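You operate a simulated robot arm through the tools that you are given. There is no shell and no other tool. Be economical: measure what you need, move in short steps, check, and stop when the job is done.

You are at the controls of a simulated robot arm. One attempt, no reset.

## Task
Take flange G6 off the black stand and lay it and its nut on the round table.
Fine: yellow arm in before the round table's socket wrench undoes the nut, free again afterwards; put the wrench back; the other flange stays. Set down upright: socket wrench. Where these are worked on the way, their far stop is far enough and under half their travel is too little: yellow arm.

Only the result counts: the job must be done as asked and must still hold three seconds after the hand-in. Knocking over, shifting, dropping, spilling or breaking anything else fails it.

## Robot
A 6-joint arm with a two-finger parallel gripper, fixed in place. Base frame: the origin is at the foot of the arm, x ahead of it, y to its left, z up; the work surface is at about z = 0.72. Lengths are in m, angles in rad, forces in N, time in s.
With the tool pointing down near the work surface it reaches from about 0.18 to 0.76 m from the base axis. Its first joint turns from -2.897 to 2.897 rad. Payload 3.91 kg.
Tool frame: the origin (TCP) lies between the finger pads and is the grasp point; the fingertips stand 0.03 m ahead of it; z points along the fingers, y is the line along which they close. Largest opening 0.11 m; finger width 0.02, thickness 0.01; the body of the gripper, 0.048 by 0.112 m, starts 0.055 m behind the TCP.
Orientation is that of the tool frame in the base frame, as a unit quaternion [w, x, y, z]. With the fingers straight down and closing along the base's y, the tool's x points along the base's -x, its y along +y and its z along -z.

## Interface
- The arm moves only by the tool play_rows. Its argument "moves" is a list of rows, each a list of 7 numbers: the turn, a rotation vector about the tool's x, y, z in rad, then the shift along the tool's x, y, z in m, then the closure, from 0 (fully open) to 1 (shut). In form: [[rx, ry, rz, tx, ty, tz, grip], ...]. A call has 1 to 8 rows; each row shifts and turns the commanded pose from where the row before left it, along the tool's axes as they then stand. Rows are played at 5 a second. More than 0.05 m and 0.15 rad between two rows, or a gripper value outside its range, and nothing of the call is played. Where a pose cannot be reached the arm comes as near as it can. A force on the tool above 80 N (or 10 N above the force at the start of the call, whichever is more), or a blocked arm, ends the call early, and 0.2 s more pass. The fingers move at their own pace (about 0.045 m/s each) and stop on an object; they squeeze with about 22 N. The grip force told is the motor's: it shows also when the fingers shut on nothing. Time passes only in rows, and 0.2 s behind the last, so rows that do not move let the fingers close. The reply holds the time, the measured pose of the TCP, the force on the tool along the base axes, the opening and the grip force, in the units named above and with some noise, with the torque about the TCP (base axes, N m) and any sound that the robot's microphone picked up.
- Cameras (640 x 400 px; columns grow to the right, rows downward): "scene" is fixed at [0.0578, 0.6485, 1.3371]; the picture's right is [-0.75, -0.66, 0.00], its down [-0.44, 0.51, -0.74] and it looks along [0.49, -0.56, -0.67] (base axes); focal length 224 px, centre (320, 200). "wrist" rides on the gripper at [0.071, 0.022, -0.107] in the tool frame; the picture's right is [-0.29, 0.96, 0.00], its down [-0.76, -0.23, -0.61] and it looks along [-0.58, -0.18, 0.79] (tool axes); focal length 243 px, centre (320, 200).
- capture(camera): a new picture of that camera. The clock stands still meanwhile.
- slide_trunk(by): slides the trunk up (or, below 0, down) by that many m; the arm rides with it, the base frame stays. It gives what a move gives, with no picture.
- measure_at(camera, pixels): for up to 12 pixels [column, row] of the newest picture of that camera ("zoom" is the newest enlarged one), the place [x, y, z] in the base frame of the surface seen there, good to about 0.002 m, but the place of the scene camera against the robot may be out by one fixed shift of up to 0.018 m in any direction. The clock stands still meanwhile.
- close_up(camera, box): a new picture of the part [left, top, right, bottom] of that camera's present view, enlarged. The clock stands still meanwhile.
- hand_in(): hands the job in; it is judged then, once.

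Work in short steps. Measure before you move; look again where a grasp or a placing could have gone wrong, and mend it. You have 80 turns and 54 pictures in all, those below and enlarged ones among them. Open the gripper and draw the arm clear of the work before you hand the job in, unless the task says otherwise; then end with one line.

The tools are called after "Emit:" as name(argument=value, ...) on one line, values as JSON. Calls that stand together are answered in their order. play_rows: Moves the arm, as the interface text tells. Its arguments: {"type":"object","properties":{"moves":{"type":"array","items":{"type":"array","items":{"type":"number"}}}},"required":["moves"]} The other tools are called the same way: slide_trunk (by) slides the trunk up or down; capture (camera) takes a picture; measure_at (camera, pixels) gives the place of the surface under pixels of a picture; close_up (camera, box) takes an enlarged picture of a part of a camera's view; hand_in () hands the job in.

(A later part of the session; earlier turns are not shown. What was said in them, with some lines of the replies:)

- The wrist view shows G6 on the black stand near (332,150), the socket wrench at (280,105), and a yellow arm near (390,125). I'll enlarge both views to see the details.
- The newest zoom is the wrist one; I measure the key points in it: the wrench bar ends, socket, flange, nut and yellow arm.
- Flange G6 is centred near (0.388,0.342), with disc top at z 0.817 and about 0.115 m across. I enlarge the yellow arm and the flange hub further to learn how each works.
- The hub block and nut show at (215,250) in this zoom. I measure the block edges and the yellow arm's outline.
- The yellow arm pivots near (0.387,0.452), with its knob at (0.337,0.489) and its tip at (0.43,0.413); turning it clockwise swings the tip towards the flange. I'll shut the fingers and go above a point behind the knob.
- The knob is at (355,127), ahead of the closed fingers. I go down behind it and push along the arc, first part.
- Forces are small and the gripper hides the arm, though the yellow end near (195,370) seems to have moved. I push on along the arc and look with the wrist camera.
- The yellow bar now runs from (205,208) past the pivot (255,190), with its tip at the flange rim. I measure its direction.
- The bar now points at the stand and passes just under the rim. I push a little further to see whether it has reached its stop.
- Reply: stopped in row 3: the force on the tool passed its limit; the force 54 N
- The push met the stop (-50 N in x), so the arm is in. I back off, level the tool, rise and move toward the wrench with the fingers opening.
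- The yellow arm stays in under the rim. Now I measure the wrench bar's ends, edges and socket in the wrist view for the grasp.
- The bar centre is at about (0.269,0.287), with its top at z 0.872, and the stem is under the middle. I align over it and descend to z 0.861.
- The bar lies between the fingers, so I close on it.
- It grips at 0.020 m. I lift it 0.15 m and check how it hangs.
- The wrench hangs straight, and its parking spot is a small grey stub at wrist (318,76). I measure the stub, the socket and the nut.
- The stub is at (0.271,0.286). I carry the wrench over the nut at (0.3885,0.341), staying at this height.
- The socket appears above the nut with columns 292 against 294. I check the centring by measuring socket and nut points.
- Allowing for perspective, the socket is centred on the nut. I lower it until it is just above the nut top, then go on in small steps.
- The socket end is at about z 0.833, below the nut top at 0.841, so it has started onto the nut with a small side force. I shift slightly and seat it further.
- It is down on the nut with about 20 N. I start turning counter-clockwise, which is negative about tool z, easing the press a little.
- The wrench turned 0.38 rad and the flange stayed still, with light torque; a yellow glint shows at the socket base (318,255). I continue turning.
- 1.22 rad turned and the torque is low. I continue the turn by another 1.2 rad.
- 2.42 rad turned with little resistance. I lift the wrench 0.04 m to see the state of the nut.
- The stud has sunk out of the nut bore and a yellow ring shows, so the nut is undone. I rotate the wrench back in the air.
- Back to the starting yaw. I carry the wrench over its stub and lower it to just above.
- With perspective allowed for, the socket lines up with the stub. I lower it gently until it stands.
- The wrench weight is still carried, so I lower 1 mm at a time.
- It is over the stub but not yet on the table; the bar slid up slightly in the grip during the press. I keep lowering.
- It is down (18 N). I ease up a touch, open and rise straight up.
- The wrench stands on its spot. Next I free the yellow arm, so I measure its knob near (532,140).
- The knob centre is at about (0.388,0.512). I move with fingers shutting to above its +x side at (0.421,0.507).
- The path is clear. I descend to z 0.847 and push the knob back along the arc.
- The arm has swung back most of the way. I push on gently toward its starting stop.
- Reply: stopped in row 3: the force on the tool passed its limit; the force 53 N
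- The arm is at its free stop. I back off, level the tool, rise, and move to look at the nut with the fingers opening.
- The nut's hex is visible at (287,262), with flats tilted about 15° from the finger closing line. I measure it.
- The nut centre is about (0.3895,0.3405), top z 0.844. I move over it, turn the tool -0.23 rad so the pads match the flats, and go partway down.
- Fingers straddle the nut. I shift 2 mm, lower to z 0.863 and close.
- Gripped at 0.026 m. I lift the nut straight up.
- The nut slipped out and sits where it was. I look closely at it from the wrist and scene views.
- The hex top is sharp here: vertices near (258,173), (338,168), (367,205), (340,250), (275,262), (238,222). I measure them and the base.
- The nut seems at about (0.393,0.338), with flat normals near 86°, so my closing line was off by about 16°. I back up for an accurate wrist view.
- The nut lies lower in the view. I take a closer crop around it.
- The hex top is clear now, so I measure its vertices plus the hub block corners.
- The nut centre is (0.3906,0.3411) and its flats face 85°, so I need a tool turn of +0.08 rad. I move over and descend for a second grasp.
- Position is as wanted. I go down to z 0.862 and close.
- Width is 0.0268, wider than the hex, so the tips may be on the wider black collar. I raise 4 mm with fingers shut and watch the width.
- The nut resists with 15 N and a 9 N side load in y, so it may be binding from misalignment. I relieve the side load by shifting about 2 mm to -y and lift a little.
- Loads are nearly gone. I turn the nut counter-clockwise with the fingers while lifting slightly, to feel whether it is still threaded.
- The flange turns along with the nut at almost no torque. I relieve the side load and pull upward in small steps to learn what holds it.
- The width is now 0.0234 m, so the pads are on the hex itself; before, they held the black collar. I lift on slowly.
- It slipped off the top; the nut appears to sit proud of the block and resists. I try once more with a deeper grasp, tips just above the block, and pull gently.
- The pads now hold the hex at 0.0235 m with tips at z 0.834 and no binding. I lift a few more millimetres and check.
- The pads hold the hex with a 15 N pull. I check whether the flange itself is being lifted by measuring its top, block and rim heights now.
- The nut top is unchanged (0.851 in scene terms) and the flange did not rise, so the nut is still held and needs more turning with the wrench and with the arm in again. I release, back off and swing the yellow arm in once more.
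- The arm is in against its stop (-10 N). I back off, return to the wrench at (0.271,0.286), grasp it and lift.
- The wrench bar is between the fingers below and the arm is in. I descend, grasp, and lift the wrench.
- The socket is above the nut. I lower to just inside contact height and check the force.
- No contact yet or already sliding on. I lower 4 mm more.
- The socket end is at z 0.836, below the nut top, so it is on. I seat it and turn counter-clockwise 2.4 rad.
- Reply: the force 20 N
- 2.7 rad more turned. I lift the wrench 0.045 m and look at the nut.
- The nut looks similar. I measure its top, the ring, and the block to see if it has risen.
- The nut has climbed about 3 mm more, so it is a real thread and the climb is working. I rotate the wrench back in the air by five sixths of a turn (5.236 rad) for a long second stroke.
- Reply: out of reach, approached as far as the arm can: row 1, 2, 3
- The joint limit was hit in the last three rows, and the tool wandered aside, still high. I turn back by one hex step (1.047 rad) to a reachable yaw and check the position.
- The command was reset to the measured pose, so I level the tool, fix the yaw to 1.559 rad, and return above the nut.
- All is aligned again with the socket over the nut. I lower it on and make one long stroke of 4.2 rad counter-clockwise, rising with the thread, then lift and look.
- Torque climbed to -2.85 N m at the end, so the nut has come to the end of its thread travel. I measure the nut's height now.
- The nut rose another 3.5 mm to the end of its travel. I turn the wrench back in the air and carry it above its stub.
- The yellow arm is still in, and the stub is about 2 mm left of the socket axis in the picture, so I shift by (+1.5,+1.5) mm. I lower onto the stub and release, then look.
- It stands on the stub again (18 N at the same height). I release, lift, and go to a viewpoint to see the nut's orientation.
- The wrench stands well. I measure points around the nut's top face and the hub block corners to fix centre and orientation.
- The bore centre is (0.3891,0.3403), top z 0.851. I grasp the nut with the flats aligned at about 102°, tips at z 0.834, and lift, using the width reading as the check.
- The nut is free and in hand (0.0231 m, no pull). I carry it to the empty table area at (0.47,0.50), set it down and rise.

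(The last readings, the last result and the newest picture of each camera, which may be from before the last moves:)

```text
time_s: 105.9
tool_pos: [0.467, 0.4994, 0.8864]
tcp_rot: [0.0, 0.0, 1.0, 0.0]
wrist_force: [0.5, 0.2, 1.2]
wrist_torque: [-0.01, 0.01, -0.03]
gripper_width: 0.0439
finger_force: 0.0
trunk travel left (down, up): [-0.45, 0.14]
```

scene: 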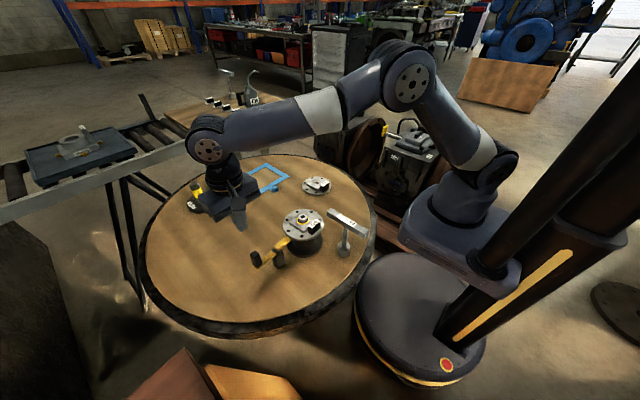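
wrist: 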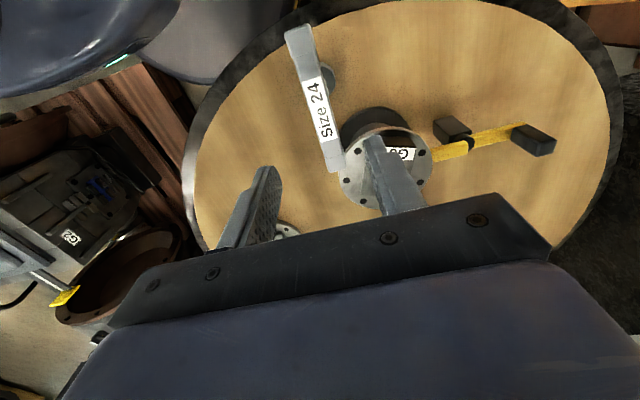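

The nut is placed. I now free the yellow arm by the same route as before, then go to the flange viewpoint and look.

Emit:
play_rows(moves=[[0, 0, 0, 0.0237, 0.0035, 0, 1], [0, 0, 0, 0.0237, 0.0035, 0, 1], [0, 0, 0, 0, 0, 0, 1], [0, 0, 0, 0, 0, 0.0385, 1], [0, 0, 0, 0.012, 0.0046, 0, 1], [0, 0, 0, 0.0106, 0.0028, 0, 1], [0, 0, 0, 0.0109, 0.001, 0, 1], [0, 0, 0, 0.0109, -0.001, 0, 1]])

Emit:
play_rows(moves=[[0, 0, 0, 0.0106, -0.0028, 0, 1], [0, 0, 0, 0.01, -0.0046, 0, 1], [0, 0, 0, 0.002, -0.0015, 0, 1], [0, 0, 0, 0, 0, 0, 1]])

Emit:
play_rows(moves=[[0, 0, 0, -0.012, 0.008, 0, 1], [0, 0, 0, 0, 0, -0.047, 1], [0, 0, 0, 0, 0, -0.047, 0.3], [0, 0, 0, 0, 0, -0.05, 0.3], [0, 0, 0, 0.0146, -0.036, 0, 0.3], [0, 0, 0, 0.0146, -0.036, 0, 0.3], [0, 0, 0, 0.0146, -0.036, 0, 0.3], [0, 0, 0, 0.0146, -0.036, 0, 0.3]])

Emit:
capture(camera="wrist")

```text
time_s: 107.7
tool_pos: [0.3773, 0.514, 0.8475]
tcp_rot: [0.0, -0.001, 1.0, 0.0]
wrist_force: [-0.2, 0.3, 0.7]
wrist_torque: [-0.03, 0.0, -0.04]
gripper_width: 0.0002
finger_force: 21.9
trunk travel left (down, up): [-0.45, 0.14]
```

```text
time_s: 108.7
tool_pos: [0.3585, 0.5067, 0.8488]
tcp_rot: [0.001, 0.0, 1.0, 0.001]
wrist_force: [21.7, 12.5, 0.8]
wrist_torque: [0.16, -0.3, 0.09]
gripper_width: 0.0
finger_force: 22.2
trunk travel left (down, up): [-0.45, 0.14]
```

```text
time_s: 110.5
tool_pos: [0.3081, 0.3699, 0.9927]
tcp_rot: [0.0, 0.0, 1.0, -0.001]
wrist_force: [-0.4, 0.7, -0.2]
wrist_torque: [0.0, 0.02, 0.0]
gripper_width: 0.0768
finger_force: 0.1
trunk travel left (down, up): [-0.45, 0.14]
```

```text
2 pictures are left
```

wrist: 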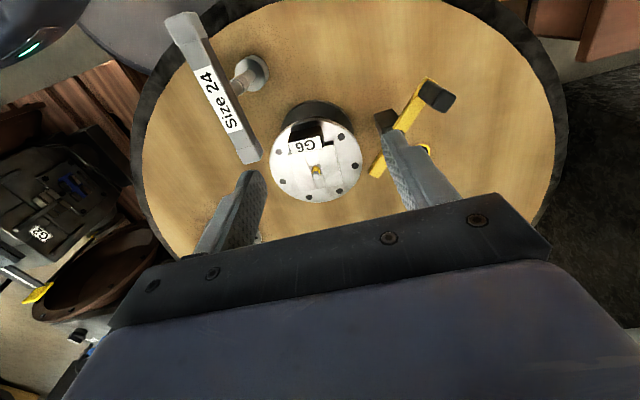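

The yellow arm is free and the nut lies at (427,148). I measure the flange's block corners and the tag for the final grasp.

Emit:
measure_at(camera="wrist", pixels=[[289, 154], [296, 185], [339, 178], [333, 147], [342, 178], [291, 158], [336, 165], [316, 170], [290, 146], [322, 140], [427, 148], [336, 152]])

Emit:
close_up(camera="wrist", box=[256, 110, 376, 205])

```text
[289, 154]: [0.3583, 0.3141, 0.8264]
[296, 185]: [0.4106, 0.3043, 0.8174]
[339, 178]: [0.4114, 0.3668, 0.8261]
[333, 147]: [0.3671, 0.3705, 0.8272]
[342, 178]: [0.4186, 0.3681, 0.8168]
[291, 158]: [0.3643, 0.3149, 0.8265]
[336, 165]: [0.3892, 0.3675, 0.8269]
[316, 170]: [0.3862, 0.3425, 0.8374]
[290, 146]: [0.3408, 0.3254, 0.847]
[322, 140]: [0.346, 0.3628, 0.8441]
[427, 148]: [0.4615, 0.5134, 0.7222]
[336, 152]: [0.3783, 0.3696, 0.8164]
```

```text
4.21 times, centred on (316, 158) of wrist
```

zoom: 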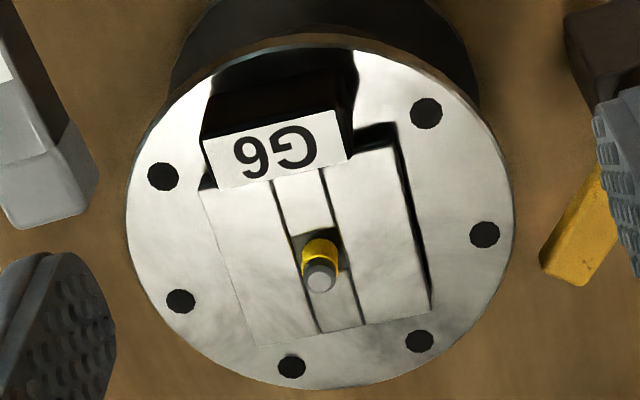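

The block spans y 0.314–0.369 and the stud has a free top. I straddle the block, lower to z 0.850, grip and lift slowly.

Emit:
play_rows(moves=[[0, 0, 0, -0.0388, -0.0144, 0, 0.3], [0, 0, 0, -0.0388, -0.0144, 0, 0.3], [0, 0, 0.05, 0, 0, 0.045, 0.3], [0, 0, 0, 0, 0, 0.045, 0.3], [0, 0, 0, 0, 0, 0.04, 0.3], [0, 0, 0, 0, 0, 0.0125, 0.3], [0, 0, 0, 0, 0, 0, 0.3]])

Emit:
play_rows(moves=[[0, 0, 0, 0, 0, 0, 1], [0, 0, 0, 0, 0, 0, 1], [0, 0, 0, 0, 0, 0, 1], [0, 0, 0, 0, 0, 0, 1], [0, 0, 0, 0, 0, 0, 1]])

Emit:
play_rows(moves=[[0, 0, 0, 0, 0, -0.003, 1], [0, 0, 0, 0, 0, -0.003, 1], [0, 0, 0, 0, 0, -0.004, 1], [0, 0, 0, 0, 0, 0, 1]])

```text
time_s: 112.1
tool_pos: [0.3869, 0.341, 0.8484]
tcp_rot: [0.0, 0.025, 1.0, 0.0]
wrist_force: [0.5, 0.8, -1.2]
wrist_torque: [-0.02, 0.0, 0.0]
gripper_width: 0.077
finger_force: 0.0
trunk travel left (down, up): [-0.45, 0.14]
```

```text
time_s: 113.3
tool_pos: [0.3861, 0.3409, 0.8479]
tcp_rot: [0.001, 0.024, 1.0, -0.001]
wrist_force: [-0.6, -0.5, -0.5]
wrist_torque: [-0.04, -0.02, 0.02]
gripper_width: 0.0599
finger_force: 21.9
trunk travel left (down, up): [-0.45, 0.14]
```

```text
time_s: 114.3
tool_pos: [0.3871, 0.3406, 0.8585]
tcp_rot: [-0.001, 0.024, 1.0, -0.001]
wrist_force: [0.4, -0.3, -5.1]
wrist_torque: [0.0, -0.03, -0.02]
gripper_width: 0.0598
finger_force: 21.8
trunk travel left (down, up): [-0.45, 0.14]
5 turns are left
```

The flange is lifting freely (about 5 N, grip 0.060 m). I raise it clear of the stud, carry it to the open table area at (0.53,0.25) and lower near the surface.

Emit:
play_rows(moves=[[0, 0, 0, 0, 0, -0.025, 1], [0, 0, 0, 0, 0, -0.035, 1], [0, 0, 0, -0.0368, -0.0208, 0, 1], [0, 0, 0, -0.0368, -0.0208, 0, 1], [0, 0, 0, -0.0368, -0.0208, 0, 1], [0, 0, 0, -0.0368, -0.0208, 0, 1], [0, 0, 0, 0, 0, 0, 1]])

Emit:
play_rows(moves=[[0, 0, 0, 0, 0, 0.04, 1], [0, 0, 0, 0, 0, 0.045, 1], [0, 0, 0, 0, 0, 0.045, 1], [0, 0, 0, 0, 0, 0.014, 1], [0, 0, 0, 0, 0, 0, 1]])

Emit:
close_up(camera="scene", box=[200, 150, 380, 270])

```text
time_s: 115.9
tool_pos: [0.5292, 0.2503, 0.921]
tcp_rot: [0.0, 0.024, 1.0, 0.0]
wrist_force: [0.9, 0.5, -5.8]
wrist_torque: [-0.02, 0.01, 0.01]
gripper_width: 0.0601
finger_force: 21.9
trunk travel left (down, up): [-0.45, 0.14]
```

```text
time_s: 117.1
tool_pos: [0.5277, 0.2479, 0.7762]
tcp_rot: [0.0, 0.024, 1.0, -0.001]
wrist_force: [-0.6, 0.0, -4.9]
wrist_torque: [0.03, 0.0, 0.0]
gripper_width: 0.0599
finger_force: 22.0
trunk travel left (down, up): [-0.45, 0.14]
```

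```text
3.33 times, centred on (290, 210) of scene
4 turns are left
```

zoom: 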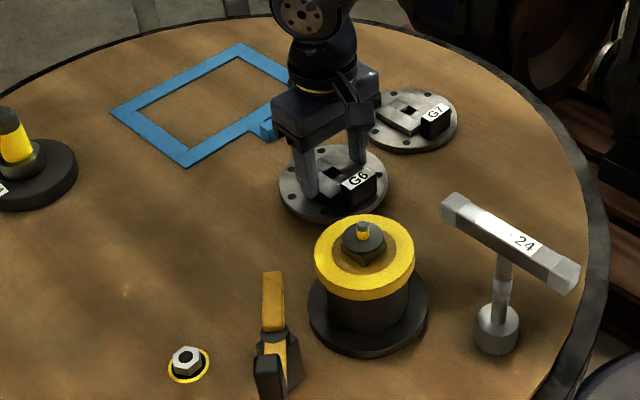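

Everything looks right; the flange hovers over open wood, clear of G7 and the frame. I lower it gently to contact.

Emit:
play_rows(moves=[[0, 0, 0, 0, 0, 0.003, 1], [0, 0, 0, 0, 0, 0.003, 1], [0, 0, 0, 0, 0, 0.002, 1], [0, 0, 0, 0, 0, 0, 1]])

Emit:
play_rows(moves=[[0, 0, 0, 0, 0, 0.0015, 1], [0, 0, 0, 0, 0, 0.0015, 1], [0, 0, 0, 0, 0, 0, 1]])

Emit:
play_rows(moves=[[0, 0, 0, 0, 0, 0.001, 1], [0, 0, 0, 0, 0, 0.001, 1], [0, 0, 0, 0, 0, 0, 1]])

```text
time_s: 118.1
tool_pos: [0.5288, 0.2485, 0.7676]
tcp_rot: [0.001, 0.024, 1.0, 0.0]
wrist_force: [0.0, 0.2, -5.5]
wrist_torque: [0.01, -0.06, 0.02]
gripper_width: 0.0597
finger_force: 22.0
trunk travel left (down, up): [-0.45, 0.14]
```

```text
time_s: 118.9
tool_pos: [0.5295, 0.2495, 0.765]
tcp_rot: [0.0, 0.024, 1.0, 0.0]
wrist_force: [-0.9, -0.1, -5.8]
wrist_torque: [0.03, 0.0, 0.0]
gripper_width: 0.06
finger_force: 22.5
trunk travel left (down, up): [-0.45, 0.14]
```

```text
time_s: 119.7
tool_pos: [0.5292, 0.2496, 0.7635]
tcp_rot: [0.001, 0.024, 1.0, 0.0]
wrist_force: [-0.4, 0.6, -5.3]
wrist_torque: [0.02, 0.01, 0.0]
gripper_width: 0.0596
finger_force: 22.4
trunk travel left (down, up): [-0.45, 0.14]
3 turns are left
```

It is still hanging at about 5 N. I lower further in small calls, watching for contact.

Emit:
play_rows(moves=[[0, 0, 0, 0, 0, 0.001, 1], [0, 0, 0, 0, 0, 0.001, 1], [0, 0, 0, 0, 0, 0, 1]])

Emit:
play_rows(moves=[[0, 0, 0, 0, 0, 0.001, 1], [0, 0, 0, 0, 0, 0.001, 1], [0, 0, 0, 0, 0, 0, 1]])

Emit:
play_rows(moves=[[0, 0, 0, 0, 0, 0.001, 1], [0, 0, 0, 0, 0, 0, 1]])

Emit:
close_up(camera="scene", box=[270, 170, 320, 220])

```text
time_s: 120.5
tool_pos: [0.5286, 0.25, 0.7633]
tcp_rot: [0.0, 0.024, 1.0, 0.0]
wrist_force: [-2.8, -3.7, 14.8]
wrist_torque: [-0.15, 0.44, 0.12]
gripper_width: 0.0602
finger_force: 21.7
trunk travel left (down, up): [-0.45, 0.14]
```

```text
time_s: 121.3
tool_pos: [0.5275, 0.2489, 0.7615]
tcp_rot: [0.003, 0.024, 1.0, 0.0]
wrist_force: [1.9, -1.9, 18.5]
wrist_torque: [-0.1, -0.12, 0.13]
gripper_width: 0.0602
finger_force: 22.4
trunk travel left (down, up): [-0.45, 0.14]
```

```text
time_s: 121.9
tool_pos: [0.5283, 0.2498, 0.7593]
tcp_rot: [0.001, 0.024, 1.0, 0.0]
wrist_force: [2.9, 0.1, 18.1]
wrist_torque: [0.02, -0.14, -0.08]
gripper_width: 0.0599
finger_force: 21.9
trunk travel left (down, up): [-0.45, 0.14]
```

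```text
refused: no pictures are left
2 turns are left
```

The flange is firmly on the table (18 N). I ease off, open the fingers and retreat straight up and clear.

Emit:
play_rows(moves=[[0, 0, 0, 0, 0, -0.002, 1], [0, 0, 0, 0, 0, 0, 0.6], [0, 0, 0, 0, 0, 0, 0.3], [0, 0, 0, 0, 0, 0, 0.25], [0, 0, 0, 0, 0, 0, 0.25], [0, 0, 0, 0, 0, -0.03, 0.25], [0, 0, 0, 0, 0, -0.045, 0.25], [0, 0, 0, 0, 0, -0.045, 0.25]])

Emit:
play_rows(moves=[[0, 0, 0, 0, 0, -0.045, 0.25], [0, 0, 0, 0, 0, -0.045, 0.25], [0, 0, 0, 0, 0, -0.045, 0.25], [0, 0, 0, 0, 0, -0.045, 0.25], [0, 0, 0, 0, 0, 0, 0.25]])

```text
time_s: 123.7
tool_pos: [0.529, 0.2499, 0.8801]
tcp_rot: [0.0, 0.025, 1.0, -0.001]
wrist_force: [-0.6, -0.3, 0.3]
wrist_torque: [-0.03, 0.04, -0.03]
gripper_width: 0.0823
finger_force: 0.0
trunk travel left (down, up): [-0.45, 0.14]
```

```text
time_s: 124.9
tool_pos: [0.5258, 0.2471, 1.0629]
tcp_rot: [0.0, 0.025, 1.0, -0.001]
wrist_force: [0.1, -0.6, 0.5]
wrist_torque: [0.02, -0.02, 0.02]
gripper_width: 0.0825
finger_force: 0.0
trunk travel left (down, up): [-0.45, 0.14]
1 turns are left
```

The gripper is open, unloaded and well clear at z 1.06; the flange and nut are on the table, the wrench is back on its stub and the yellow arm is free. I hand in.

Emit:
hand_in()

```text
The job is handed in.
```

I handed the job in with flange G6 and its nut lying on the round table, the socket wrench upright on its stub, the yellow arm swung free, and flange G7 untouched. The nut needed a second wrench session because the first did not free it, and I swung the yellow arm in again before that. I had no pictures left to check the flange after letting go; force readings showed it resting on the table and the gripper coming away empty.
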